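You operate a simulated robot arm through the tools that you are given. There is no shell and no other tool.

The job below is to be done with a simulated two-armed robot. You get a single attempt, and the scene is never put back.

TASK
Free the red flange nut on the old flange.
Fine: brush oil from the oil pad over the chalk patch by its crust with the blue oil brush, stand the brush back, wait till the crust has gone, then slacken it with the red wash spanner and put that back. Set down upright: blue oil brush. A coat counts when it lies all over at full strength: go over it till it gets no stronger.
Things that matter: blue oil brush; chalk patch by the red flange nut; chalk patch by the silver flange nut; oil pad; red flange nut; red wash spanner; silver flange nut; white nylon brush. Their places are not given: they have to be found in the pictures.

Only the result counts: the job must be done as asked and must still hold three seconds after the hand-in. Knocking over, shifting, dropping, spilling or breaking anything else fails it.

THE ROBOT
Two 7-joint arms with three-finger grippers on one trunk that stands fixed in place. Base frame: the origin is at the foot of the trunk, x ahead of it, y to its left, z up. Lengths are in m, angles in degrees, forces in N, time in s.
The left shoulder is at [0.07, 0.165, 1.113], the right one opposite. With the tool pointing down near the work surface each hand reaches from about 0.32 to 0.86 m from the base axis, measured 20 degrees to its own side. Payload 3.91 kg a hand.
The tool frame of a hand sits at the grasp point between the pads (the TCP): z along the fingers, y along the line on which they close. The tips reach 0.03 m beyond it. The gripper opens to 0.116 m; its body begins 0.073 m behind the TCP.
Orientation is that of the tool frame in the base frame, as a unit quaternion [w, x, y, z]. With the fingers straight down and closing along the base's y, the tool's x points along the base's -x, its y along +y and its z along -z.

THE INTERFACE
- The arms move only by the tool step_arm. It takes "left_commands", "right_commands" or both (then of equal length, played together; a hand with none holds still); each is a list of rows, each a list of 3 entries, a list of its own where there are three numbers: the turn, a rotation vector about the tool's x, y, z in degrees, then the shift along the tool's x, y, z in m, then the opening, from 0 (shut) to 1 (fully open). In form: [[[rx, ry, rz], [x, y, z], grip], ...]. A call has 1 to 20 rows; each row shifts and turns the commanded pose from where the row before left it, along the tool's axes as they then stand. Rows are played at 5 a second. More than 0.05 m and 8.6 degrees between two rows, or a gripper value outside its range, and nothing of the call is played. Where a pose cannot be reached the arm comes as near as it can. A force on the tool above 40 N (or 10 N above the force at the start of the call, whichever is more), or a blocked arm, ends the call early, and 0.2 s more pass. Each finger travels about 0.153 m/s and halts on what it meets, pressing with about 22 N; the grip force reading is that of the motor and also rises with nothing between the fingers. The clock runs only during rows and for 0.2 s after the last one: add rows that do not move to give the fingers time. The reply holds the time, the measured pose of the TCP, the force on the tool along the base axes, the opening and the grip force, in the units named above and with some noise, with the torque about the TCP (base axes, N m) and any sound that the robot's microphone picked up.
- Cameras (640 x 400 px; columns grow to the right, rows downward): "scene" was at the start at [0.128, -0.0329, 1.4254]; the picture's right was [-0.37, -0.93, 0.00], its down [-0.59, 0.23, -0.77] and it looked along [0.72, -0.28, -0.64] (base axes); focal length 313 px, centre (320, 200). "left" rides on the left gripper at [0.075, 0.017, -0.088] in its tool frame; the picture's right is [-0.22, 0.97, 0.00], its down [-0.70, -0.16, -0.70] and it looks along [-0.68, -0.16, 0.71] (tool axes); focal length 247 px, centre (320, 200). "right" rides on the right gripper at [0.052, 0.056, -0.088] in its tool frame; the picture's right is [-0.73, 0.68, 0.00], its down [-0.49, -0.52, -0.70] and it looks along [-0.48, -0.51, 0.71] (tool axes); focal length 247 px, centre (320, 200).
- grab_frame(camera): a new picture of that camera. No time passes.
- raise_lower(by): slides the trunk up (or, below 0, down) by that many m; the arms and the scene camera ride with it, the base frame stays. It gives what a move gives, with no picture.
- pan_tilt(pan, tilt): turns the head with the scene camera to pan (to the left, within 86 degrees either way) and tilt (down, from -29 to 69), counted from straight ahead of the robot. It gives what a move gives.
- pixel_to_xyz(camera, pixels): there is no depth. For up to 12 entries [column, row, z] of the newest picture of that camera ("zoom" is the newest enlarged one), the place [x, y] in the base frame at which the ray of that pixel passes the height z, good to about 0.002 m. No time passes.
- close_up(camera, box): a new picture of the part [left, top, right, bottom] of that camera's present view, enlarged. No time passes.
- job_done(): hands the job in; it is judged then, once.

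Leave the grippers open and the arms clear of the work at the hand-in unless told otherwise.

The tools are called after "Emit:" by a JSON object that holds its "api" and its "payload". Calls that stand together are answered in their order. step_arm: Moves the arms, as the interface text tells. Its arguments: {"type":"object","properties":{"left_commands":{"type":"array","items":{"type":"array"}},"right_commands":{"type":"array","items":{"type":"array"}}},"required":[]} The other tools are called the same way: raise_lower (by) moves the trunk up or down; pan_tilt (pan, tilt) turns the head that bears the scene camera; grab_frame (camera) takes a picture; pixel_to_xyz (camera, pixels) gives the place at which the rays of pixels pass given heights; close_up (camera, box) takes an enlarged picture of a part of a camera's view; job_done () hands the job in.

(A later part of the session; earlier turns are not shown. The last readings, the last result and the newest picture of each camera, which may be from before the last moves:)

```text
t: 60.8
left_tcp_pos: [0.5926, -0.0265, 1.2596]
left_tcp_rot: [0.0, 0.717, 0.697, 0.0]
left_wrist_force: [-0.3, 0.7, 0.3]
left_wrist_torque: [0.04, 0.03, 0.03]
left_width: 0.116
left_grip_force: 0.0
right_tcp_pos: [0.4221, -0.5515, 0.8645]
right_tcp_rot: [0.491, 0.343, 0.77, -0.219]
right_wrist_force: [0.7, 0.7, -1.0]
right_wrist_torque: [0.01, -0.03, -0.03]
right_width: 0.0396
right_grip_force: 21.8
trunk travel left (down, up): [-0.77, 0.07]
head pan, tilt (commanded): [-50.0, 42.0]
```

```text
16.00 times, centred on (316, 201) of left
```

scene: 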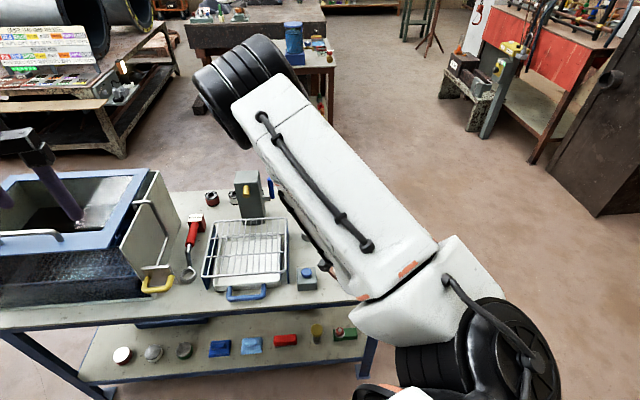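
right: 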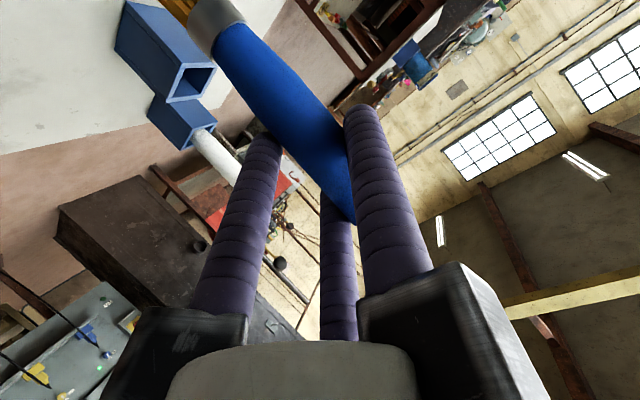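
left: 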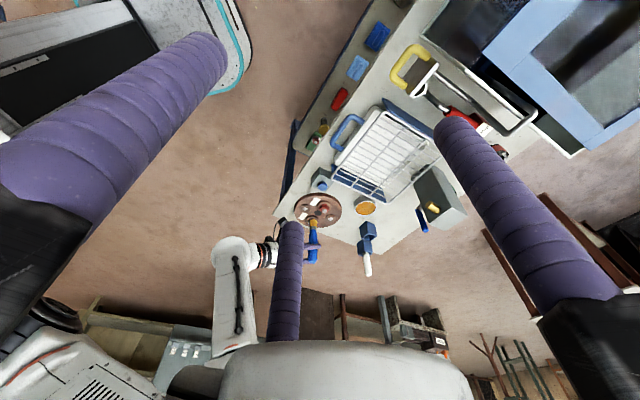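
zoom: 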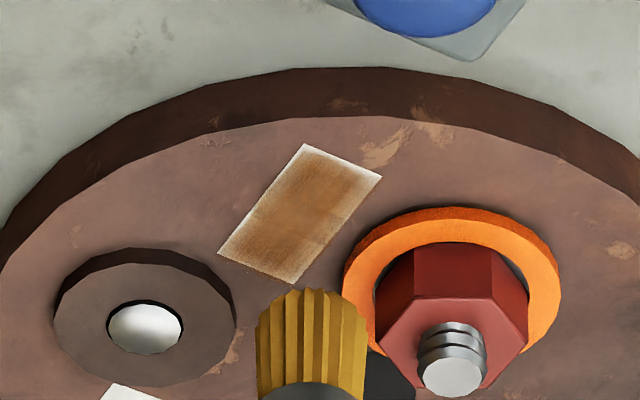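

The coat is fairly even with slightly pale borders. I do another pass set with wider coverage: outer line first (v +6 mm), −15…+21 mm.

Emit:
{"api": "step_arm", "payload": {"right_commands": [[[0, 0, 0], [0.0148, 0, 0.0008], 0.2], [[0, 0, 0], [0.0148, 0, 0.0008], 0.2], [[0, 0, 0], [0, 0.007, 0], 0.2], [[0, 0, 0], [0, 0.007, 0], 0.2], [[0, 0, 0], [0, 0.007, 0], 0.2], [[0, 0, 0], [0, -0.006, 0], 0.2], [[0, 0, 0], [0, -0.006, 0], 0.2], [[0, 0, 0], [0, -0.006, 0], 0.2], [[0, 0, 0], [0, -0.006, 0], 0.2], [[0, 0, 0], [0, -0.006, 0], 0.2], [[0, 0, 0], [0, -0.006, 0], 0.2], [[0, 0, 0], [-0.0021, 0, 0.0045], 0.2], [[0, 0, 0], [0, 0.006, 0], 0.2], [[0, 0, 0], [0, 0.006, 0], 0.2], [[0, 0, 0], [0, 0.006, 0], 0.2], [[0, 0, 0], [0, 0.006, 0], 0.2], [[0, 0, 0], [0, 0.006, 0], 0.2], [[0, 0, 0], [0, 0.006, 0], 0.2], [[0, 0, 0], [0, 0, 0], 0.2]]}}

Emit:
{"api": "step_arm", "payload": {"right_commands": [[[0, 0, 0], [-0.0019, 0, 0.0041], 0.2], [[0, 0, 0], [0, -0.006, 0], 0.2], [[0, 0, 0], [0, -0.006, 0], 0.2], [[0, 0, 0], [0, -0.006, 0], 0.2], [[0, 0, 0], [0, -0.006, 0], 0.2], [[0, 0, 0], [0, -0.006, 0], 0.2], [[0, 0, 0], [0, -0.004, 0], 0.2], [[0, 0, 0], [0, 0.006, 0], 0.2], [[0, 0, 0], [0, 0.007, 0], 0.2], [[0, 0, 0], [-0.0113, 0, -0.0053], 0.2], [[0, 0, 0], [-0.0136, 0, -0.0063], 0.2], [[0, 0, 0], [0, 0, 0], 0.2]]}}

Emit:
{"api": "close_up", "payload": {"camera": "left", "box": [305, 193, 329, 209]}}

```text
t: 64.8
left_tcp_pos: [0.5913, -0.0271, 1.2588]
left_tcp_rot: [0.0, 0.717, 0.697, 0.0]
left_wrist_force: [0.0, -0.5, -0.6]
left_wrist_torque: [0.01, 0.03, 0.01]
left_width: 0.1161
left_grip_force: 0.1
right_tcp_pos: [0.4348, -0.5311, 0.8372]
right_tcp_rot: [0.491, 0.343, 0.77, -0.219]
right_wrist_force: [-1.5, -0.6, 4.7]
right_wrist_torque: [-0.07, 0.11, 0.03]
right_width: 0.0395
right_grip_force: 22.3
trunk travel left (down, up): [-0.77, 0.07]
head pan, tilt (commanded): [-50.0, 42.0]
```

```text
t: 67.4
left_tcp_pos: [0.593, -0.0259, 1.258]
left_tcp_rot: [0.0, 0.717, 0.697, 0.0]
left_wrist_force: [0.6, -0.4, -0.2]
left_wrist_torque: [-0.02, 0.02, 0.01]
left_width: 0.1161
left_grip_force: 0.0
right_tcp_pos: [0.4199, -0.5497, 0.8632]
right_tcp_rot: [0.491, 0.342, 0.772, -0.217]
right_wrist_force: [0.1, -0.7, -0.9]
right_wrist_torque: [-0.01, 0.0, -0.01]
right_width: 0.0395
right_grip_force: 21.8
trunk travel left (down, up): [-0.77, 0.07]
head pan, tilt (commanded): [-50.0, 42.0]
```

```text
16.00 times, centred on (317, 201) of left
```

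zoom: 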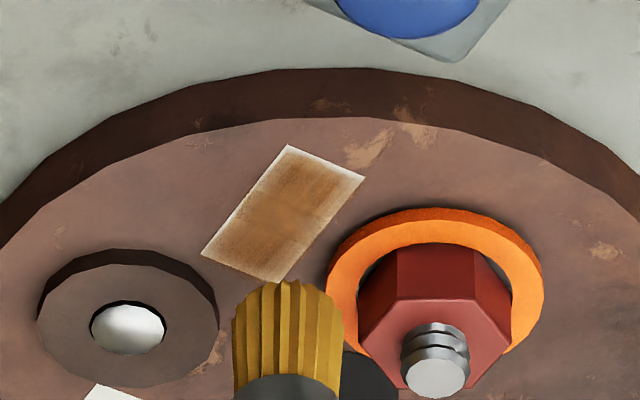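

No visible change any more, so the coat seems saturated. For insurance I reload once more and make one more pass, so that an empty brush can't be the reason.

Emit:
{"api": "step_arm", "payload": {"right_commands": [[[0, 0, 0], [-0.01993, 0, -0.0093], 0.2], [[0, 0, 0], [-0.01993, 0, -0.0093], 0.2], [[0, 0, 0], [-0.01993, 0, -0.0093], 0.2], [[0, 0, 0], [-0.01408, 0.01648, 0.02998], 0.2], [[0, 0, 0], [-0.01408, 0.01648, 0.02998], 0.2], [[0, 0, 0], [-0.01408, 0.01648, 0.02998], 0.2], [[0, 0, 0], [-0.01408, 0.01648, 0.02998], 0.2], [[0, 0, 0], [-0.01408, 0.01648, 0.02998], 0.2], [[0, 0, 0], [0.02113, 0, 0.00987], 0.2], [[0, 0, 0], [0.02113, 0, 0.00987], 0.2], [[0, 0, 0], [0.02113, 0, 0.00987], 0.2], [[0, 0, 0], [0.0054, 0, 0.0025], 0.2], [[0, 0, 0], [0.0036, 0, 0.0017], 0.2], [[0, 0, 0], [0.0018, 0, 0.00085], 0.2], [[0, 0, 0], [0.0018, 0, 0.00085], 0.2], [[0, 0, 0], [0, 0, 0], 0.2], [[0, 0, 0], [0, 0, 0], 0.2]]}}

Emit:
{"api": "close_up", "payload": {"camera": "left", "box": [298, 185, 388, 245]}}

Emit:
{"api": "close_up", "payload": {"camera": "left", "box": [305, 193, 329, 209]}}

```text
t: 71.0
left_tcp_pos: [0.5914, -0.0265, 1.2591]
left_tcp_rot: [0.0, 0.717, 0.697, 0.0]
left_wrist_force: [0.0, -0.4, 0.6]
left_wrist_torque: [-0.01, 0.0, -0.01]
left_width: 0.1161
left_grip_force: 0.1
right_tcp_pos: [0.5936, -0.6188, 0.849]
right_tcp_rot: [0.492, 0.343, 0.77, -0.219]
right_wrist_force: [2.2, -3.5, 9.6]
right_wrist_torque: [-0.39, -0.29, -0.06]
right_width: 0.0393
right_grip_force: 22.2
trunk travel left (down, up): [-0.77, 0.07]
head pan, tilt (commanded): [-50.0, 42.0]
```

```text
6.67 times, centred on (343, 215) of left
```

zoom: 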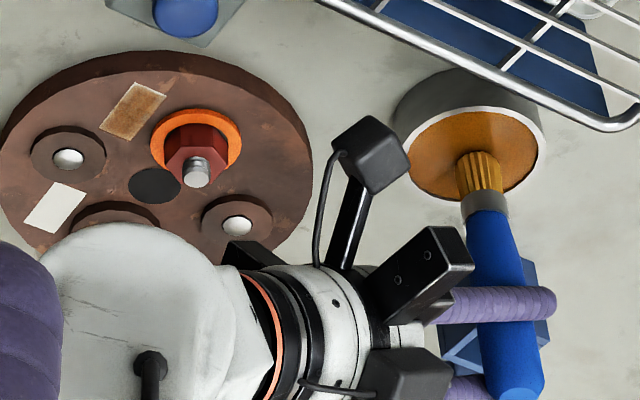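

```text
16.00 times, centred on (317, 201) of left
```

zoom: 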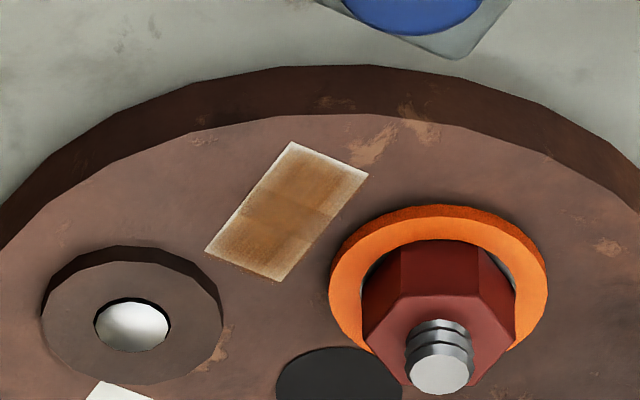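

The whole patch is visible: good coat, but the edges away from the nut and the far end are paler. I go back with the fresh brush and work those edges directly.

Emit:
{"api": "step_arm", "payload": {"right_commands": [[[0, 0, 0], [-0.0181, 0, -0.00845], 0.2], [[0, 0, 0], [-0.0181, 0, -0.00845], 0.2], [[0, 0, 0], [-0.0181, 0, -0.00845], 0.2], [[0, 0, 0], [-0.0181, 0, -0.00845], 0.2], [[0, 0, 0], [0.01408, -0.01648, -0.02998], 0.2], [[0, 0, 0], [0.01408, -0.01648, -0.02998], 0.2], [[0, 0, 0], [0.01408, -0.01648, -0.02998], 0.2], [[0, 0, 0], [0.01408, -0.01648, -0.02998], 0.2], [[0, 0, 0], [0.01408, -0.01648, -0.02998], 0.2], [[0, 0, 0], [0.0215, 0, 0.0066], 0.2], [[0, 0, 0], [0.0215, 0, 0.0066], 0.2], [[0, 0, 0], [0.0215, 0, 0.0066], 0.2], [[0, 0, 0], [0.0124, 0, 0.0035], 0.2], [[0, 0, 0], [0.0088, 0, 0.003], 0.2], [[0, 0, 0], [0, 0, 0], 0.2]]}}

Emit:
{"api": "close_up", "payload": {"camera": "left", "box": [298, 190, 338, 217]}}

```text
t: 74.2
left_tcp_pos: [0.5911, -0.0262, 1.2604]
left_tcp_rot: [0.0, 0.717, 0.697, -0.001]
left_wrist_force: [0.1, 0.0, -0.4]
left_wrist_torque: [0.01, -0.01, 0.01]
left_width: 0.1161
left_grip_force: 0.0
right_tcp_pos: [0.4134, -0.5393, 0.8372]
right_tcp_rot: [0.492, 0.343, 0.77, -0.219]
right_wrist_force: [0.7, 0.8, 6.5]
right_wrist_torque: [0.05, -0.1, 0.02]
right_width: 0.0397
right_grip_force: 22.0
trunk travel left (down, up): [-0.77, 0.07]
head pan, tilt (commanded): [-50.0, 42.0]
```

```text
14.81 times, centred on (318, 204) of left
```

zoom: 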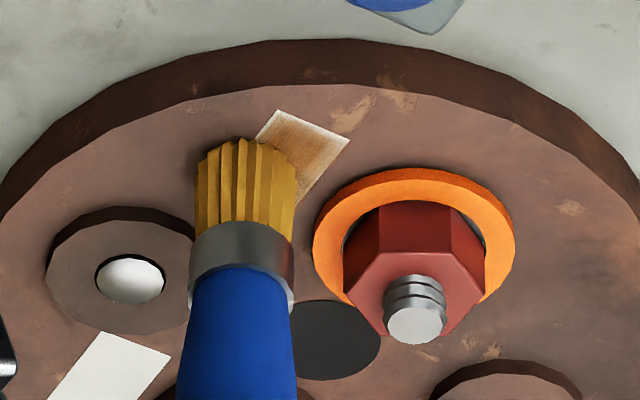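

The brush now sits on the outer edge (6.5 N). I stroke along this edge to +24 mm, across the far end and back, then down the edge to −12 mm.

Emit:
{"api": "step_arm", "payload": {"right_commands": [[[0, 0, 0], [0, 0.006, 0], 0.2], [[0, 0, 0], [0, 0.006, 0], 0.2], [[0, 0, 0], [0, 0.006, 0], 0.2], [[0, 0, 0], [0, 0.006, 0], 0.2], [[0, 0, 0], [-0.00212, 0, 0.00453], 0.2], [[0, 0, 0], [-0.00212, 0, 0.00453], 0.2], [[0, 0, 0], [-0.00212, 0, 0.00453], 0.2], [[0, 0, 0], [0.00212, 0, -0.00453], 0.2], [[0, 0, 0], [0.00212, 0, -0.00453], 0.2], [[0, 0, 0], [0.00212, 0, -0.00453], 0.2], [[0, 0, 0], [0, -0.006, 0], 0.2], [[0, 0, 0], [0, -0.006, 0], 0.2], [[0, 0, 0], [0, -0.006, 0], 0.2], [[0, 0, 0], [0, -0.006, 0], 0.2], [[0, 0, 0], [0, -0.006, 0], 0.2], [[0, 0, 0], [0, -0.006, 0], 0.2], [[0, 0, 0], [0, 0.006, 0], 0.2], [[0, 0, 0], [0, 0.006, 0], 0.2], [[0, 0, 0], [0, 0, 0], 0.2]]}}

Emit:
{"api": "step_arm", "payload": {"right_commands": [[[0, 0, 0], [-0.00212, 0, 0.00453], 0.2], [[0, 0, 0], [0, 0.006, 0], 0.2], [[0, 0, 0], [0, 0.006, 0], 0.2], [[0, 0, 0], [0, 0.006, 0], 0.2], [[0, 0, 0], [0, 0.006, 0], 0.2], [[0, 0, 0], [-0.00212, 0, 0.00453], 0.2], [[0, 0, 0], [0, -0.006, 0], 0.2], [[0, 0, 0], [0, -0.006, 0], 0.2], [[0, 0, 0], [0, -0.006, 0], 0.2], [[0, 0, 0], [0, -0.006, 0], 0.2], [[0, 0, 0], [0, -0.006, 0], 0.2], [[0, 0, 0], [0, -0.006, 0], 0.2], [[0, 0, 0], [-0.0013, 0, 0.0027], 0.2], [[0, 0, 0], [0, 0.006, 0], 0.2], [[0, 0, 0], [0, 0.006, 0], 0.2], [[0, 0, 0], [-0.0181, 0, -0.00845], 0.2], [[0, 0, 0], [-0.0136, 0, -0.0063], 0.2], [[0, 0, 0], [0, 0, 0], 0.2]]}}

Emit:
{"api": "close_up", "payload": {"camera": "left", "box": [305, 193, 329, 209]}}

```text
t: 78.2
left_tcp_pos: [0.5898, -0.0264, 1.2592]
left_tcp_rot: [0.0, 0.717, 0.697, 0.0]
left_wrist_force: [0.9, 0.0, 0.5]
left_wrist_torque: [0.02, 0.03, 0.0]
left_width: 0.1161
left_grip_force: 0.1
right_tcp_pos: [0.4123, -0.5409, 0.8381]
right_tcp_rot: [0.492, 0.343, 0.77, -0.219]
right_wrist_force: [-2.9, -1.5, 8.7]
right_wrist_torque: [-0.24, 0.13, -0.02]
right_width: 0.0394
right_grip_force: 22.2
trunk travel left (down, up): [-0.77, 0.07]
head pan, tilt (commanded): [-50.0, 42.0]
```

```text
t: 82.0
left_tcp_pos: [0.5916, -0.0267, 1.2589]
left_tcp_rot: [-0.001, 0.717, 0.697, 0.0]
left_wrist_force: [-0.4, -0.1, -0.3]
left_wrist_torque: [0.0, 0.02, -0.04]
left_width: 0.1159
left_grip_force: 0.0
right_tcp_pos: [0.4226, -0.5524, 0.8725]
right_tcp_rot: [0.491, 0.342, 0.771, -0.218]
right_wrist_force: [-0.1, -0.5, -0.9]
right_wrist_torque: [0.04, 0.0, 0.01]
right_width: 0.0392
right_grip_force: 22.1
trunk travel left (down, up): [-0.77, 0.07]
head pan, tilt (commanded): [-50.0, 42.0]
```

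```text
16.00 times, centred on (317, 201) of left
```

zoom: 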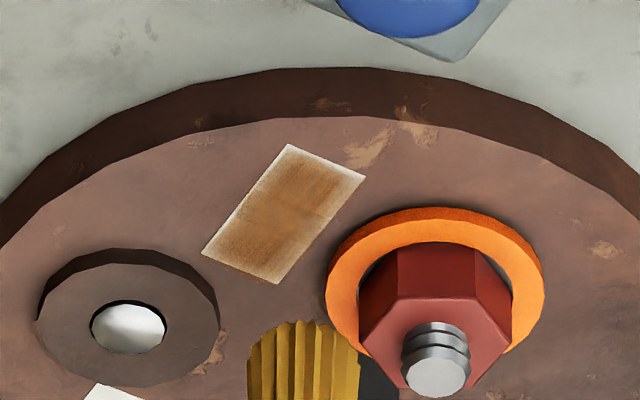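

The look no longer changes: the coat is at full strength. Now I stand the brush back: raise it, then carry it to above the holder at the original grasp xy.

Emit:
{"api": "step_arm", "payload": {"right_commands": [[[0, 0, 0], [-0.0234, 0, -0.011], 0.2], [[0, 0, 0], [-0.0234, 0, -0.011], 0.2], [[0, 0, 0], [-0.0234, 0, -0.011], 0.2], [[0, 0, 0], [-0.01364, -0.00131, 0.02914], 0.2], [[0, 0, 0], [-0.01364, -0.00131, 0.02914], 0.2], [[0, 0, 0], [-0.01364, -0.00131, 0.02914], 0.2], [[0, 0, 0], [-0.01364, -0.00131, 0.02914], 0.2], [[0, 0, 0], [-0.01364, -0.00131, 0.02914], 0.2], [[0, 0, 0], [-0.01364, -0.00131, 0.02914], 0.2], [[0, 0, 0], [-0.01364, -0.00131, 0.02914], 0.2], [[0, 0, 0], [-0.01364, -0.00131, 0.02914], 0.2], [[0, 0, 0], [0, 0, 0], 0.2], [[0, 0, 0], [0, 0, 0], 0.2]]}}

Emit:
{"api": "close_up", "payload": {"camera": "left", "box": [330, 205, 410, 265]}}

Emit:
{"api": "grab_frame", "payload": {"camera": "right"}}

```text
t: 84.8
left_tcp_pos: [0.5914, -0.0266, 1.2586]
left_tcp_rot: [0.001, 0.717, 0.697, -0.001]
left_wrist_force: [-0.5, 1.2, -0.4]
left_wrist_torque: [0.0, 0.01, -0.02]
left_width: 0.1158
left_grip_force: 0.0
right_tcp_pos: [0.5864, -0.7474, 0.9481]
right_tcp_rot: [0.491, 0.343, 0.77, -0.218]
right_wrist_force: [-0.2, -0.6, -0.5]
right_wrist_torque: [0.03, -0.01, 0.01]
right_width: 0.039
right_grip_force: 21.9
trunk travel left (down, up): [-0.77, 0.07]
head pan, tilt (commanded): [-50.0, 42.0]
```

```text
6.67 times, centred on (370, 235) of left
```

zoom: 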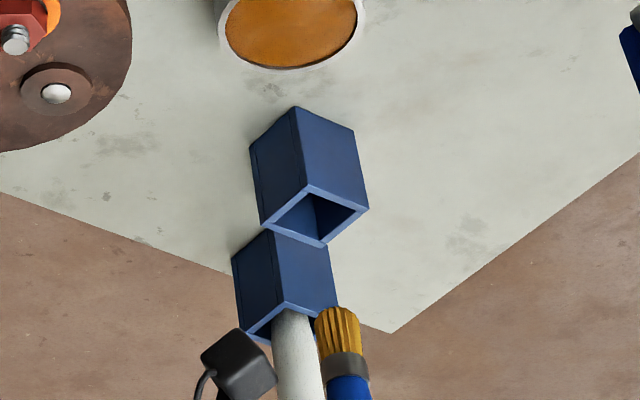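

```text
taken
```

right: 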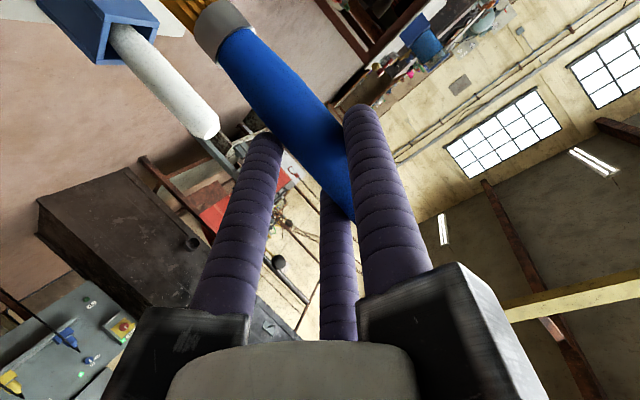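

I measure the holder's rim (corners (263,222),(310,187),(368,207),(320,245)) and the bristle tip (315,316)-(359,317).

Emit:
{"api": "pixel_to_xyz", "payload": {"camera": "zoom", "pixels": [[263, 222, 0.762], [310, 187, 0.762], [368, 207, 0.762], [320, 246, 0.762], [315, 316, 0.825], [359, 319, 0.825], [337, 307, 0.825], [321, 365, 0.862], [367, 370, 0.862]]}}

```text
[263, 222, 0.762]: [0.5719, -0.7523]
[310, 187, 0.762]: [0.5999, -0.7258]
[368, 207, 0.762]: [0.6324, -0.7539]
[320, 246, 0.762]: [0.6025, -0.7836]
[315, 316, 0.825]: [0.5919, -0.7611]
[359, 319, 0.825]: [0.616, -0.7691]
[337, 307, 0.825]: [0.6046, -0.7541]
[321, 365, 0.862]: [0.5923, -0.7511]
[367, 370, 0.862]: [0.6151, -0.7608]
```

The tip seems to have moved a little in the grip. I compare with the earlier right-camera zoom (same box).

Emit:
{"api": "close_up", "payload": {"camera": "right", "box": [150, 0, 350, 120]}}

Emit:
{"api": "close_up", "payload": {"camera": "left", "box": [340, 225, 400, 285]}}

```text
3.20 times, centred on (250, 60) of right
```

zoom: 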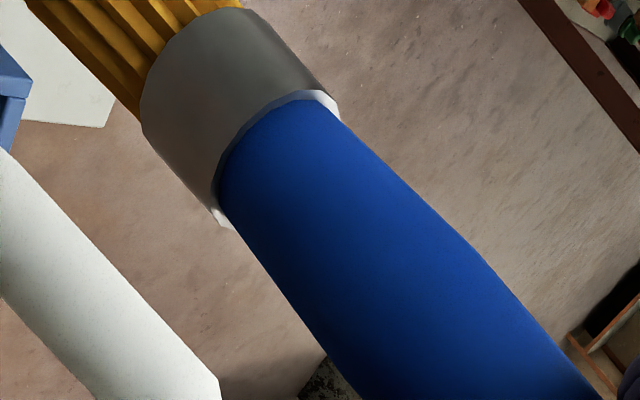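

```text
6.67 times, centred on (370, 255) of left
```

zoom: 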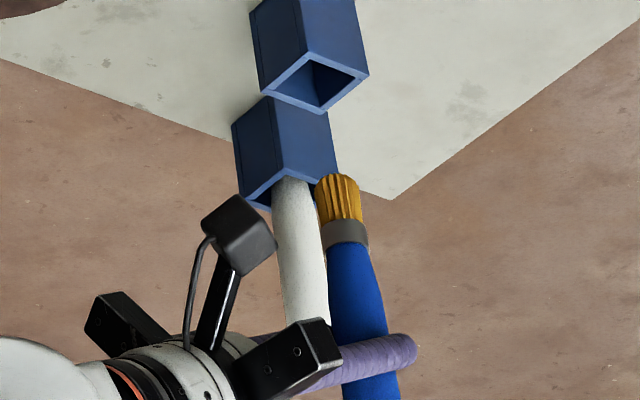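

I check verticality by sampling along the brush axis in this left zoom: tip (338,185), ferrule (345,235), handle (357,300), (371,385).

Emit:
{"api": "pixel_to_xyz", "payload": {"camera": "zoom", "pixels": [[338, 182, 0.827], [345, 232, 0.86], [345, 232, 0.87], [356, 300, 0.9], [356, 300, 0.91], [371, 385, 0.95], [371, 385, 0.96], [297, 180, 0.762], [307, 320, 0.864]]}}

```text
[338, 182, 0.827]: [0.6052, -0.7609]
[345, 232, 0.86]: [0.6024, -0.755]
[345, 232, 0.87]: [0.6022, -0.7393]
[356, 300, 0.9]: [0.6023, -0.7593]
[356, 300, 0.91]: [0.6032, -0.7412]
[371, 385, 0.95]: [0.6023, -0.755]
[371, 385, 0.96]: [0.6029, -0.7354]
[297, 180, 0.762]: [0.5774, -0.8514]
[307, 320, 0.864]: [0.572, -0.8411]
```

The brush is vertical. I lower so that the tip is just above the rim, to compare directly at equal height.

Emit:
{"api": "step_arm", "payload": {"right_commands": [[[0, 0, 0], [0.0166, 0, 0.00775], 0.2], [[0, 0, 0], [0.0166, 0, 0.00775], 0.2], [[0, 0, 0], [0.0148, 0, 0.0069], 0.2], [[0, 0, 0], [0, 0, 0], 0.2]]}}

Emit:
{"api": "close_up", "payload": {"camera": "left", "box": [350, 220, 386, 250]}}

Emit:
{"api": "grab_frame", "payload": {"camera": "right"}}

```text
t: 85.8
left_tcp_pos: [0.5913, -0.0276, 1.2592]
left_tcp_rot: [0.0, 0.717, 0.697, 0.0]
left_wrist_force: [-0.1, -0.4, 0.4]
left_wrist_torque: [-0.02, 0.01, 0.02]
left_width: 0.1162
left_grip_force: 0.0
right_tcp_pos: [0.5849, -0.7494, 0.896]
right_tcp_rot: [0.491, 0.343, 0.771, -0.218]
right_wrist_force: [0.1, 0.7, 0.1]
right_wrist_torque: [0.02, 0.0, -0.03]
right_width: 0.0392
right_grip_force: 21.9
trunk travel left (down, up): [-0.77, 0.07]
head pan, tilt (commanded): [-50.0, 42.0]
```

```text
13.33 times, centred on (368, 235) of left
```

zoom: 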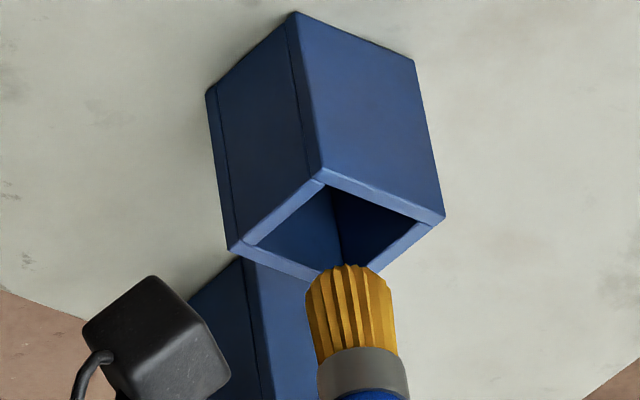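

```text
taken
```

right: 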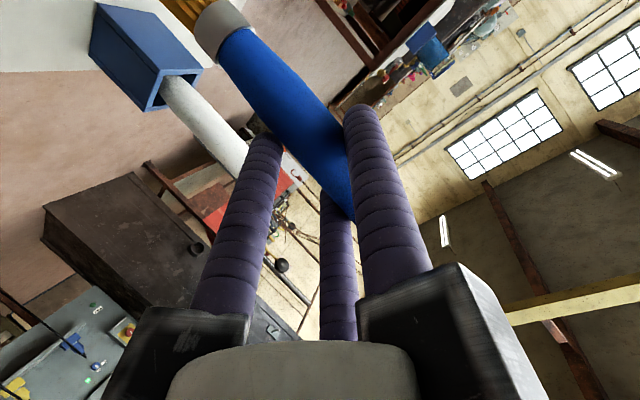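

The tip appears ~13 mm beyond the holder centre and the ferrule has moved ~5% further from the right camera: the brush has tilted ~5° in the grip, its tip toward −y. I rotate the hand +5.5° about base x to bring it upright again and look.

Emit:
{"api": "step_arm", "payload": {"right_commands": [[[-0.79, 2.05, 1.66], [0, 0, 0], 0.2], [[-0.78, 2.04, 1.67], [0, 0, 0], 0.2], [[0, 0, 0], [0, 0, 0], 0.2]]}}

Emit:
{"api": "close_up", "payload": {"camera": "left", "box": [350, 220, 386, 250]}}

Emit:
{"api": "close_up", "payload": {"camera": "left", "box": [330, 215, 410, 275]}}

Emit:
{"api": "grab_frame", "payload": {"camera": "scene"}}

```text
t: 86.6
left_tcp_pos: [0.5925, -0.0268, 1.2582]
left_tcp_rot: [0.0, 0.717, 0.697, 0.0]
left_wrist_force: [0.3, -1.2, 0.0]
left_wrist_torque: [0.01, 0.02, -0.01]
left_width: 0.1158
left_grip_force: 0.0
right_tcp_pos: [0.5846, -0.7485, 0.8965]
right_tcp_rot: [0.473, 0.367, 0.78, -0.182]
right_wrist_force: [0.4, -0.5, -1.0]
right_wrist_torque: [0.02, 0.03, -0.02]
right_width: 0.0389
right_grip_force: 21.8
trunk travel left (down, up): [-0.77, 0.07]
head pan, tilt (commanded): [-50.0, 42.0]
```

```text
13.33 times, centred on (368, 235) of left
```

zoom: 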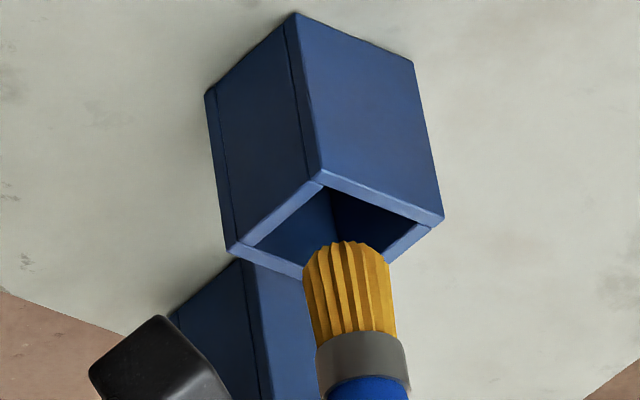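

```text
6.67 times, centred on (370, 245) of left
```

zoom: 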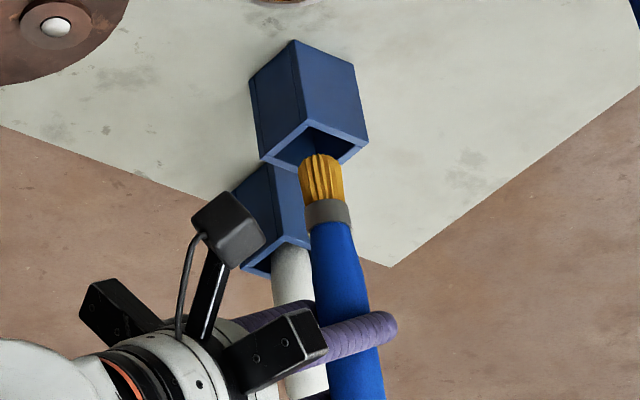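

```text
taken
```

scene: 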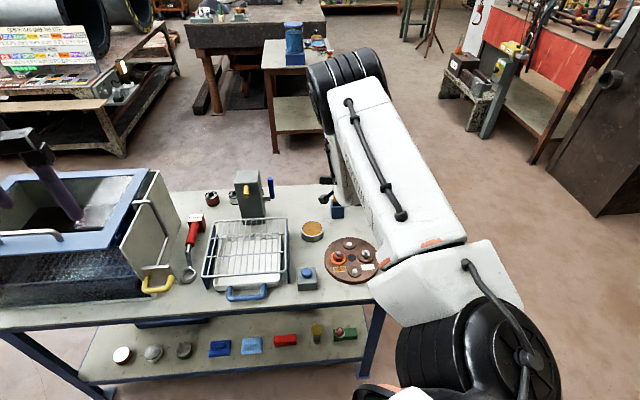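

The scene camera now sees the holder at (336,210). Zoom there for a second viewing direction.

Emit:
{"api": "close_up", "payload": {"camera": "scene", "box": [305, 175, 365, 225]}}

```text
8.00 times, centred on (335, 200) of scene
```

zoom: 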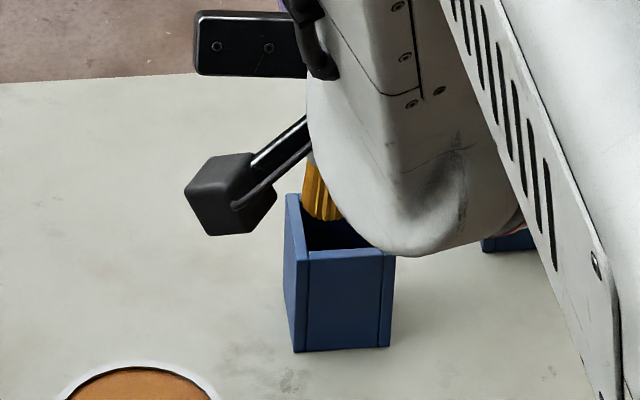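

Both views show the tip within ~3 mm of the opening's centre. I shift −2.8 mm in x and lower 0.03 m so the bristles enter the holder, watching the force.

Emit:
{"api": "step_arm", "payload": {"right_commands": [[[0, 0, 0], [0.0008, -0.0021, -0.0017], 0.2], [[0, 0, 0], [0.0087, -0.0006, 0.0049], 0.2], [[0, 0, 0], [0.0087, -0.0006, 0.0049], 0.2], [[0, 0, 0], [0.0087, -0.0006, 0.0049], 0.2], [[0, 0, 0], [0, 0, 0], 0.2]]}}

Emit:
{"api": "close_up", "payload": {"camera": "left", "box": [350, 220, 386, 250]}}

Emit:
{"api": "close_up", "payload": {"camera": "scene", "box": [305, 175, 365, 225]}}

```text
t: 87.8
left_tcp_pos: [0.5925, -0.0288, 1.2585]
left_tcp_rot: [0.0, 0.717, 0.697, 0.0]
left_wrist_force: [0.1, 0.1, -1.0]
left_wrist_torque: [-0.01, -0.05, -0.01]
left_width: 0.1161
left_grip_force: 0.1
right_tcp_pos: [0.5833, -0.7489, 0.8654]
right_tcp_rot: [0.473, 0.366, 0.78, -0.182]
right_wrist_force: [4.3, -3.0, -3.3]
right_wrist_torque: [-0.33, -0.35, -0.04]
right_width: 0.039
right_grip_force: 22.1
trunk travel left (down, up): [-0.77, 0.07]
head pan, tilt (commanded): [-50.0, 42.0]
```

```text
13.33 times, centred on (368, 235) of left
```

zoom: 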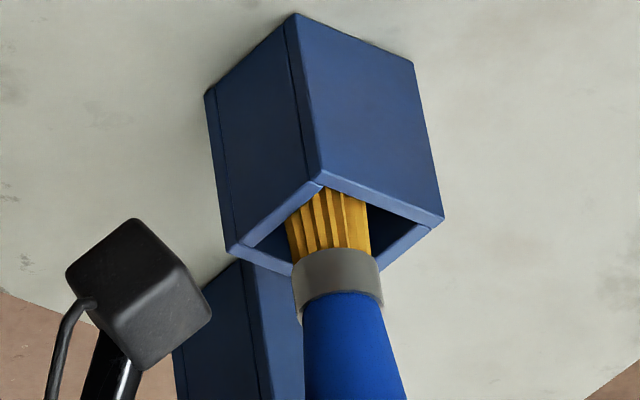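

```text
8.00 times, centred on (335, 200) of scene
```

zoom: 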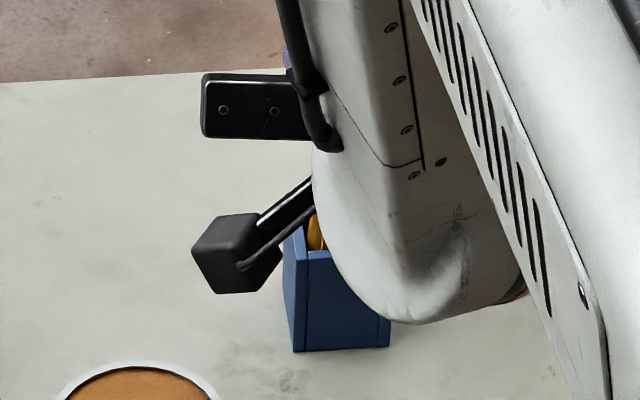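

The bristles are in, with ~5 N pushing the hand outward (+f): the brush touches the near wall. I shift 3 mm outward and recheck the force.

Emit:
{"api": "step_arm", "payload": {"right_commands": [[[0, 0, 0], [-0.00145, 0, 0.0026], 0.2], [[0, 0, 0], [0, 0, 0], 0.2]]}}

Emit:
{"api": "close_up", "payload": {"camera": "left", "box": [350, 220, 386, 250]}}

```text
t: 88.4
left_tcp_pos: [0.5923, -0.0266, 1.2597]
left_tcp_rot: [0.0, 0.717, 0.697, 0.0]
left_wrist_force: [-0.2, -0.2, 0.0]
left_wrist_torque: [-0.02, -0.02, -0.01]
left_width: 0.1158
left_grip_force: 0.0
right_tcp_pos: [0.5841, -0.75, 0.8645]
right_tcp_rot: [0.473, 0.366, 0.781, -0.18]
right_wrist_force: [0.3, 0.9, -0.5]
right_wrist_torque: [0.0, 0.01, 0.01]
right_width: 0.0392
right_grip_force: 22.1
trunk travel left (down, up): [-0.77, 0.07]
head pan, tilt (commanded): [-50.0, 42.0]
```

```text
13.33 times, centred on (368, 235) of left
```

zoom: 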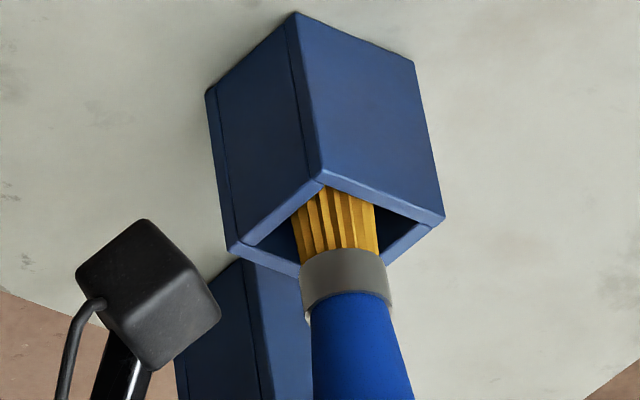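

Force is gone and the holder is unmoved. Lower 0.02 m more.

Emit:
{"api": "step_arm", "payload": {"right_commands": [[[0, 0, 0], [0.0087, -0.0006, 0.0049], 0.2], [[0, 0, 0], [0.0087, -0.0006, 0.0049], 0.2], [[0, 0, 0], [0, 0, 0], 0.2]]}}

Emit:
{"api": "close_up", "payload": {"camera": "left", "box": [350, 220, 386, 250]}}

```text
t: 89.2
left_tcp_pos: [0.5912, -0.0271, 1.2596]
left_tcp_rot: [0.0, 0.717, 0.698, 0.0]
left_wrist_force: [-0.6, 0.6, -0.4]
left_wrist_torque: [-0.02, -0.02, 0.01]
left_width: 0.1162
left_grip_force: 0.0
right_tcp_pos: [0.585, -0.7509, 0.8465]
right_tcp_rot: [0.473, 0.367, 0.78, -0.182]
right_wrist_force: [0.7, -0.1, -0.7]
right_wrist_torque: [-0.01, 0.04, 0.0]
right_width: 0.0389
right_grip_force: 22.1
trunk travel left (down, up): [-0.77, 0.07]
head pan, tilt (commanded): [-50.0, 42.0]
```

```text
13.33 times, centred on (368, 235) of left
```

zoom: 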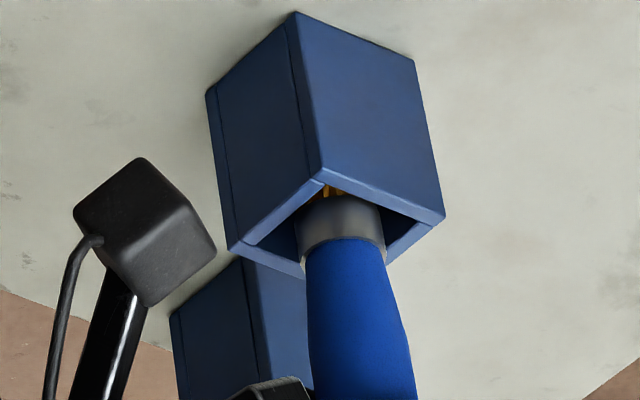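

Going in cleanly. Lower another 0.015, then 4 mm.

Emit:
{"api": "step_arm", "payload": {"right_commands": [[[0, 0, 0], [0.0087, -0.0006, 0.0049], 0.2], [[0, 0, 0], [0.00436, -0.0003, 0.00243], 0.2], [[0, 0, 0], [0.0035, -0.00025, 0.00194], 0.2], [[0, 0, 0], [0, 0, 0], 0.2]]}}

Emit:
{"api": "close_up", "payload": {"camera": "left", "box": [345, 215, 395, 265]}}

```text
t: 90.2
left_tcp_pos: [0.5918, -0.0265, 1.2587]
left_tcp_rot: [0.0, 0.717, 0.697, 0.0]
left_wrist_force: [0.0, 0.4, 0.5]
left_wrist_torque: [-0.01, 0.0, 0.03]
left_width: 0.116
left_grip_force: 0.0
right_tcp_pos: [0.5849, -0.7505, 0.8266]
right_tcp_rot: [0.474, 0.366, 0.78, -0.181]
right_wrist_force: [0.7, 0.5, -1.4]
right_wrist_torque: [0.02, 0.03, 0.01]
right_width: 0.0391
right_grip_force: 21.5
trunk travel left (down, up): [-0.77, 0.07]
head pan, tilt (commanded): [-50.0, 42.0]
```

```text
8.00 times, centred on (370, 240) of left
```

zoom: 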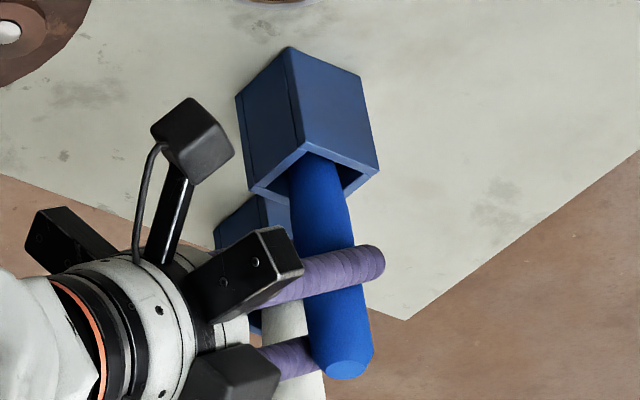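

No contact with the table yet. Lower 2 mm ×2.

Emit:
{"api": "step_arm", "payload": {"right_commands": [[[0, 0, 0], [0.00174, -0.00013, 0.00097], 0.2], [[0, 0, 0], [0.00174, -0.00013, 0.00097], 0.2], [[0, 0, 0], [0, 0, 0], 0.2]]}}

```text
t: 91.0
left_tcp_pos: [0.5919, -0.0273, 1.2594]
left_tcp_rot: [0.0, 0.717, 0.697, 0.0]
left_wrist_force: [0.2, -0.4, -0.6]
left_wrist_torque: [0.02, -0.01, 0.0]
left_width: 0.1164
left_grip_force: 0.1
right_tcp_pos: [0.5851, -0.7505, 0.824]
right_tcp_rot: [0.474, 0.366, 0.78, -0.181]
right_wrist_force: [0.3, -0.2, -1.4]
right_wrist_torque: [0.04, 0.0, 0.02]
right_width: 0.0389
right_grip_force: 22.2
trunk travel left (down, up): [-0.77, 0.07]
head pan, tilt (commanded): [-50.0, 42.0]
```

Still free. Two more 1.5 mm steps.

Emit:
{"api": "step_arm", "payload": {"right_commands": [[[0, 0, 0], [0.0013, -0.0001, 0.00073], 0.2], [[0, 0, 0], [0.0013, -0.0001, 0.00073], 0.2], [[0, 0, 0], [0, 0, 0], 0.2]]}}

```text
t: 91.8
left_tcp_pos: [0.5907, -0.0273, 1.2586]
left_tcp_rot: [0.0, 0.717, 0.697, 0.001]
left_wrist_force: [-0.4, 0.2, -0.9]
left_wrist_torque: [0.0, 0.0, -0.03]
left_width: 0.1162
left_grip_force: 0.1
right_tcp_pos: [0.5862, -0.7509, 0.8217]
right_tcp_rot: [0.473, 0.367, 0.78, -0.182]
right_wrist_force: [-0.1, -0.1, 1.2]
right_wrist_torque: [0.0, 0.0, -0.03]
right_width: 0.0388
right_grip_force: 21.7
trunk travel left (down, up): [-0.77, 0.07]
head pan, tilt (commanded): [-50.0, 42.0]
```

About touching (1.2 N). One more mm, then open gently to 0.5.

Emit:
{"api": "step_arm", "payload": {"right_commands": [[[0, 0, 0], [0.0009, 0, 0.0005], 0.2], [[0, 0, 0], [0, 0, 0], 0.36], [[0, 0, 0], [0, 0, 0], 0.4], [[0, 0, 0], [0, 0, 0], 0.45], [[0, 0, 0], [0, 0, 0], 0.5], [[0, 0, 0], [0, 0, 0], 0.5]]}}

Emit:
{"api": "close_up", "payload": {"camera": "left", "box": [345, 215, 395, 265]}}

Emit:
{"api": "grab_frame", "payload": {"camera": "right"}}

```text
t: 93.2
left_tcp_pos: [0.5923, -0.0267, 1.2592]
left_tcp_rot: [0.0, 0.717, 0.697, 0.0]
left_wrist_force: [-0.1, -0.2, 0.5]
left_wrist_torque: [0.0, 0.0, 0.0]
left_width: 0.116
left_grip_force: 0.1
right_tcp_pos: [0.5857, -0.7518, 0.8191]
right_tcp_rot: [0.474, 0.367, 0.78, -0.182]
right_wrist_force: [-0.2, -0.5, -0.3]
right_wrist_torque: [0.0, 0.01, -0.02]
right_width: 0.0577
right_grip_force: 0.1
trunk travel left (down, up): [-0.77, 0.07]
head pan, tilt (commanded): [-50.0, 42.0]
```

```text
8.00 times, centred on (370, 240) of left
```

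zoom: 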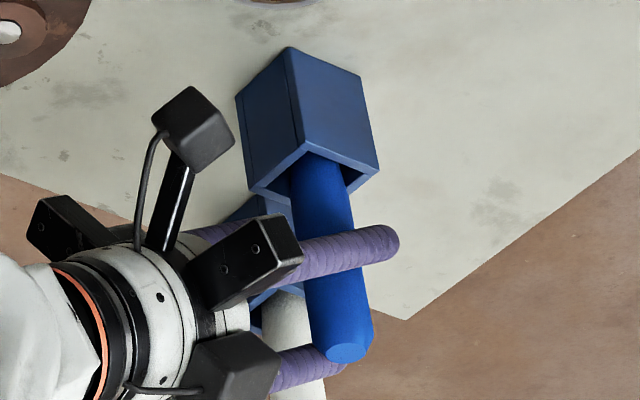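

```text
taken
```

right: 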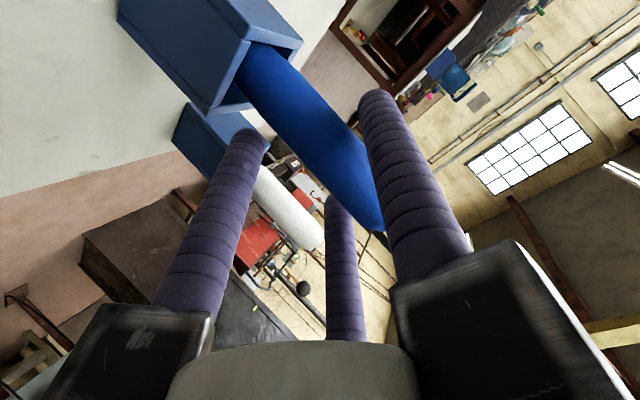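

Brush stands in the holder, fingers are clear on both sides. Retract 0.12 m straight back along the tool axis.

Emit:
{"api": "step_arm", "payload": {"right_commands": [[[0, 0, 0], [0, 0, -0.01], 0.5], [[0, 0, 0], [0, 0, -0.02], 0.5], [[0, 0, 0], [0, 0, -0.03], 0.5], [[0, 0, 0], [0, 0, -0.03], 0.5], [[0, 0, 0], [0, 0, -0.03], 0.5], [[0, 0, 0], [0, 0, 0], 0.5]]}}

Emit:
{"api": "close_up", "payload": {"camera": "left", "box": [330, 205, 410, 265]}}

Emit:
{"api": "grab_frame", "payload": {"camera": "right"}}

Emit:
{"api": "close_up", "payload": {"camera": "left", "box": [305, 193, 329, 209]}}

```text
t: 94.6
left_tcp_pos: [0.5917, -0.0277, 1.258]
left_tcp_rot: [0.0, 0.717, 0.697, 0.0]
left_wrist_force: [-0.9, 0.6, -0.4]
left_wrist_torque: [0.01, 0.0, -0.02]
left_width: 0.1159
left_grip_force: 0.1
right_tcp_pos: [0.5127, -0.6745, 0.8758]
right_tcp_rot: [0.474, 0.366, 0.78, -0.182]
right_wrist_force: [0.2, 0.4, -0.7]
right_wrist_torque: [-0.02, 0.0, -0.01]
right_width: 0.058
right_grip_force: 0.0
trunk travel left (down, up): [-0.77, 0.07]
head pan, tilt (commanded): [-50.0, 42.0]
```

```text
6.67 times, centred on (370, 235) of left
```

zoom: 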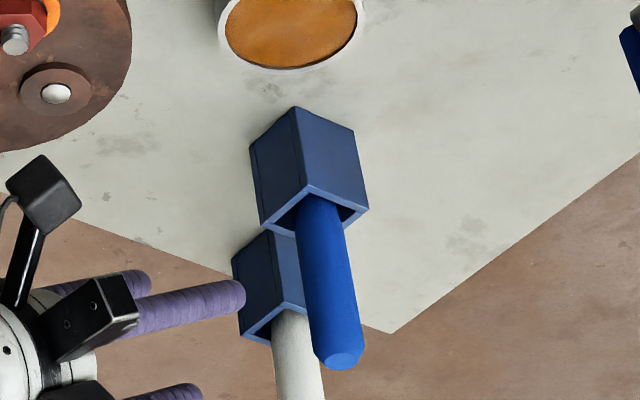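

```text
taken
```

right: 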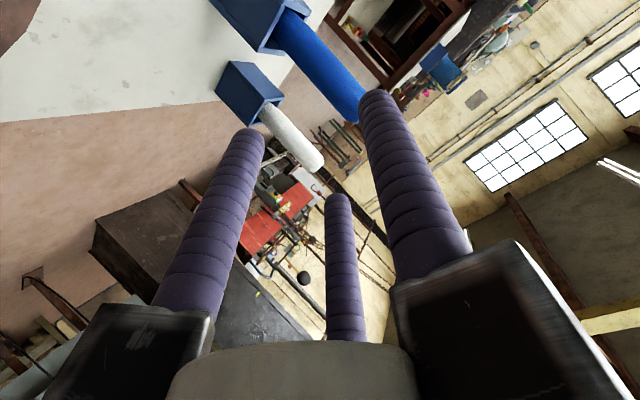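

```text
16.00 times, centred on (317, 201) of left
```

zoom: 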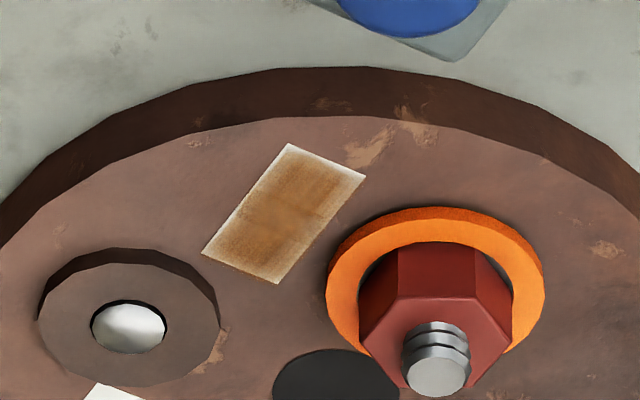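

Brush stands upright in its holder; the ring is still orange, so waiting goes on. Meanwhile I survey obstacles for the spanner work: button box, rack, pad. First a current left frame and scene frame.

Emit:
{"api": "grab_frame", "payload": {"camera": "left"}}

Emit:
{"api": "close_up", "payload": {"camera": "left", "box": [270, 130, 430, 240]}}

Emit:
{"api": "grab_frame", "payload": {"camera": "scene"}}

```text
taken
```

left: 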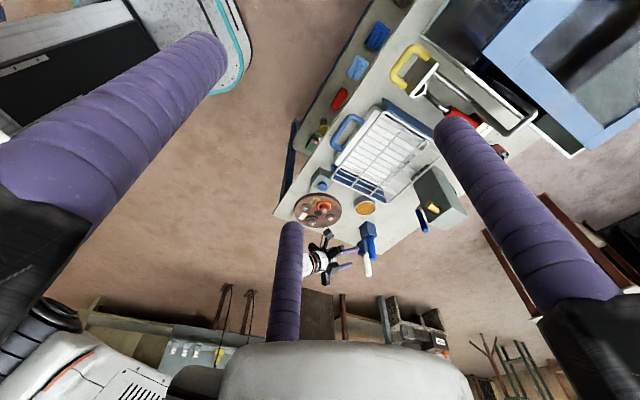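

```text
3.64 times, centred on (350, 185) of left
```

zoom: 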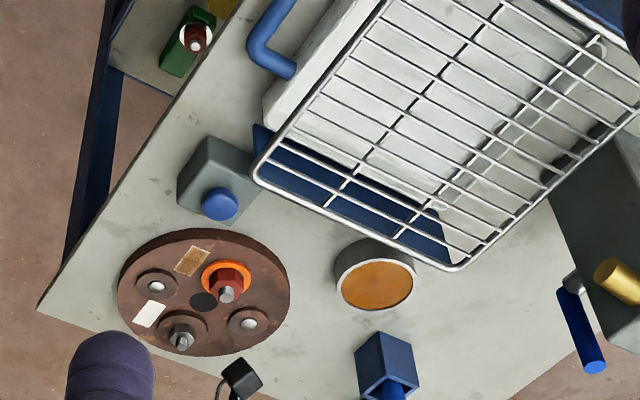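

```text
taken
```

scene: 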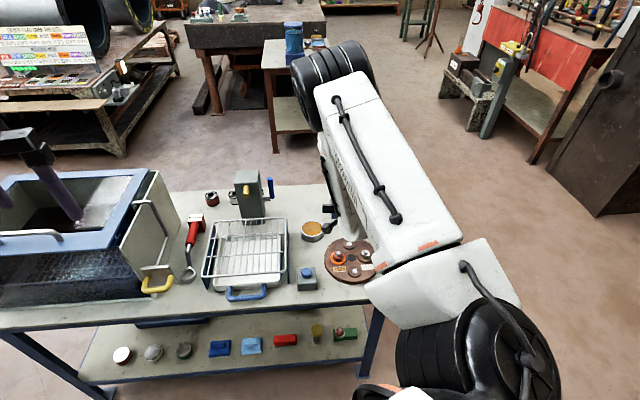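

Query the button box, rack edge and pad in this left zoom.

Emit:
{"api": "pixel_to_xyz", "payload": {"camera": "zoom", "pixels": [[220, 203, 0.775], [178, 203, 0.75], [205, 137, 0.7], [258, 150, 0.7], [235, 222, 0.75], [253, 178, 0.78], [460, 270, 0.78], [253, 178, 0.74], [460, 270, 0.74], [385, 0, 0.78]]}}

Emit:
{"api": "pixel_to_xyz", "payload": {"camera": "scene", "pixels": [[307, 271, 0.775], [299, 291, 0.7], [318, 290, 0.7], [205, 278, 0.78], [285, 281, 0.78], [285, 222, 0.78], [214, 220, 0.78], [285, 281, 0.74]]}}

```text
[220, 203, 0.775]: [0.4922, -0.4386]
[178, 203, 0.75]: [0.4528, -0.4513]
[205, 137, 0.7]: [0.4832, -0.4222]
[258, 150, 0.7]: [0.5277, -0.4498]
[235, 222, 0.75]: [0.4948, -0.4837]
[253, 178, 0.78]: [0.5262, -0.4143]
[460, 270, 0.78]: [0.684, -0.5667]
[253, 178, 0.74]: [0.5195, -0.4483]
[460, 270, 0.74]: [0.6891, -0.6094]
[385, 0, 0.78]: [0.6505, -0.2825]
```

```text
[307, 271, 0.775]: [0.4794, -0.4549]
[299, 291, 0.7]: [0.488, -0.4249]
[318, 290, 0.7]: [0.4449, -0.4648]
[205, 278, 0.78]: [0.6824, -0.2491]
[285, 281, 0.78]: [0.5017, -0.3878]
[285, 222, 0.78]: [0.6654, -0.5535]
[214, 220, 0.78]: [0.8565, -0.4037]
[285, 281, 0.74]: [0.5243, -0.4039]
```

Obstacles: button box ~(0.486,-0.453), rack edge beyond; free swing space lies to the nut's right side (−x/−y). Next I raise the right hand 0.24 m clear, and turn the left hand's camera back toward the spanner.

Emit:
{"api": "step_arm", "payload": {"right_commands": [[[0, 0, 0], [-0.0349, 0.0025, -0.0194], 0.5], [[0, 0, 0], [-0.0349, 0.0025, -0.0194], 0.6], [[0, 0, 0], [-0.0349, 0.0025, -0.0194], 0.6], [[0, 0, 0], [-0.0349, 0.0025, -0.0194], 0.6], [[0, 0, 0], [-0.0349, 0.0025, -0.0194], 0.6], [[0, 0, 0], [-0.0349, 0.0025, -0.0194], 0.6], [[0, 0, 0], [0, 0, 0], 0.6], [[0, 0, 0], [0, 0, 0], 0.6]], "left_commands": [[[0, 0, -8.3], [0, 0, 0], 1], [[0, 0, -8.3], [0, 0, 0], 1], [[0, 0, -8.3], [0, 0, 0], 1], [[0, 0, -8.3], [0, 0, 0], 1], [[0, 0, -8.3], [0, 0, 0], 1], [[0, 0, -8.3], [0, 0, 0], 1], [[0, 0, -8.3], [0, 0, 0], 1], [[0, 0, 0], [0, 0, 0], 1]]}}

Emit:
{"api": "grab_frame", "payload": {"camera": "left"}}

Emit:
{"api": "grab_frame", "payload": {"camera": "scene"}}

```text
t: 96.4
left_tcp_pos: [0.5924, -0.0271, 1.2597]
left_tcp_rot: [0.0, 0.287, 0.958, 0.0]
left_wrist_force: [-0.2, 0.5, 0.7]
left_wrist_torque: [0.02, 0.02, -0.03]
left_width: 0.116
left_grip_force: 0.0
right_tcp_pos: [0.5103, -0.6767, 1.116]
right_tcp_rot: [0.474, 0.367, 0.78, -0.182]
right_wrist_force: [0.2, -0.5, -0.2]
right_wrist_torque: [0.02, -0.03, 0.0]
right_width: 0.0696
right_grip_force: 0.1
trunk travel left (down, up): [-0.77, 0.07]
head pan, tilt (commanded): [-50.0, 42.0]
```

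```text
taken
```

left: 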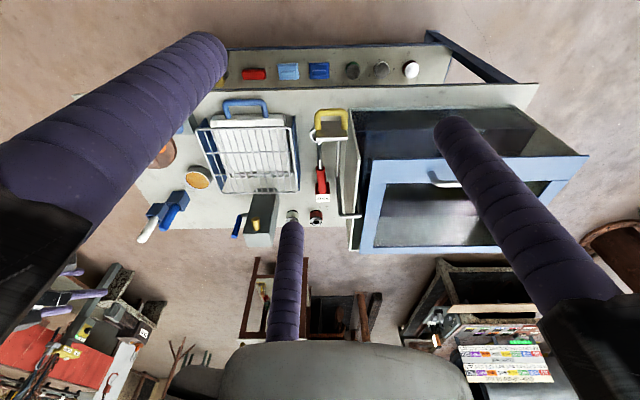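

```text
taken
```

scene: 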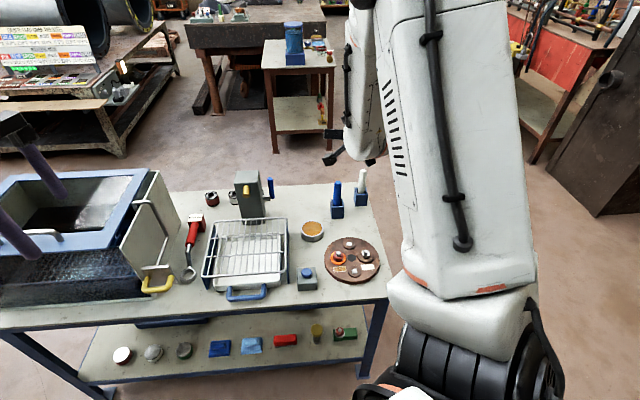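

Everything is in view: brushes upright, orange ring at (338,257). I zoom on the spanner from both cameras.

Emit:
{"api": "close_up", "payload": {"camera": "left", "box": [290, 105, 360, 230]}}

Emit:
{"api": "close_up", "payload": {"camera": "scene", "box": [160, 205, 230, 290]}}

Emit:
{"api": "close_up", "payload": {"camera": "scene", "box": [315, 225, 390, 290]}}

```text
3.20 times, centred on (325, 168) of left
```

zoom: 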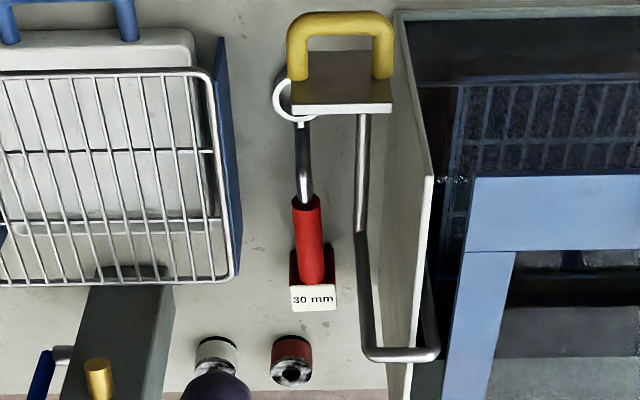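

```text
4.71 times, centred on (195, 248) of scene
```

zoom: 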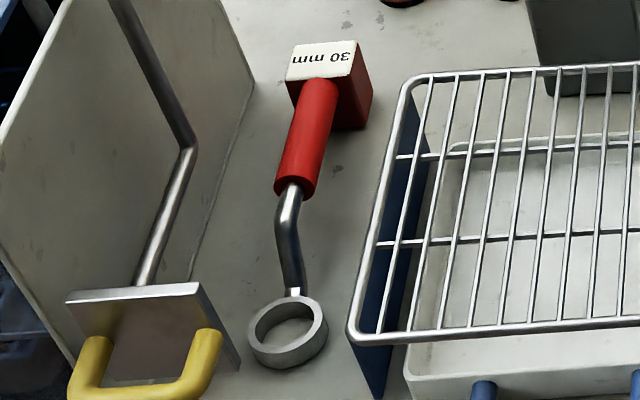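

```text
6.15 times, centred on (352, 258) of scene
```

zoom: 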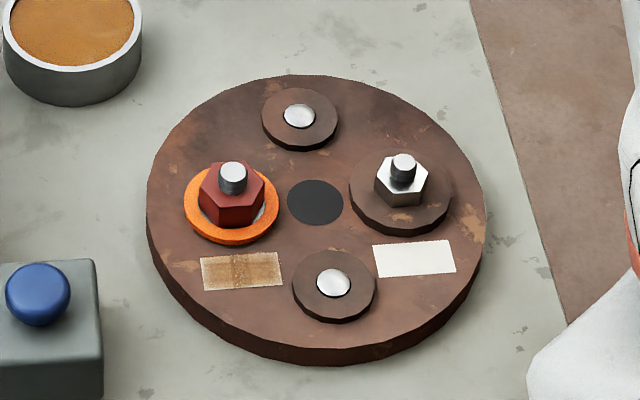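

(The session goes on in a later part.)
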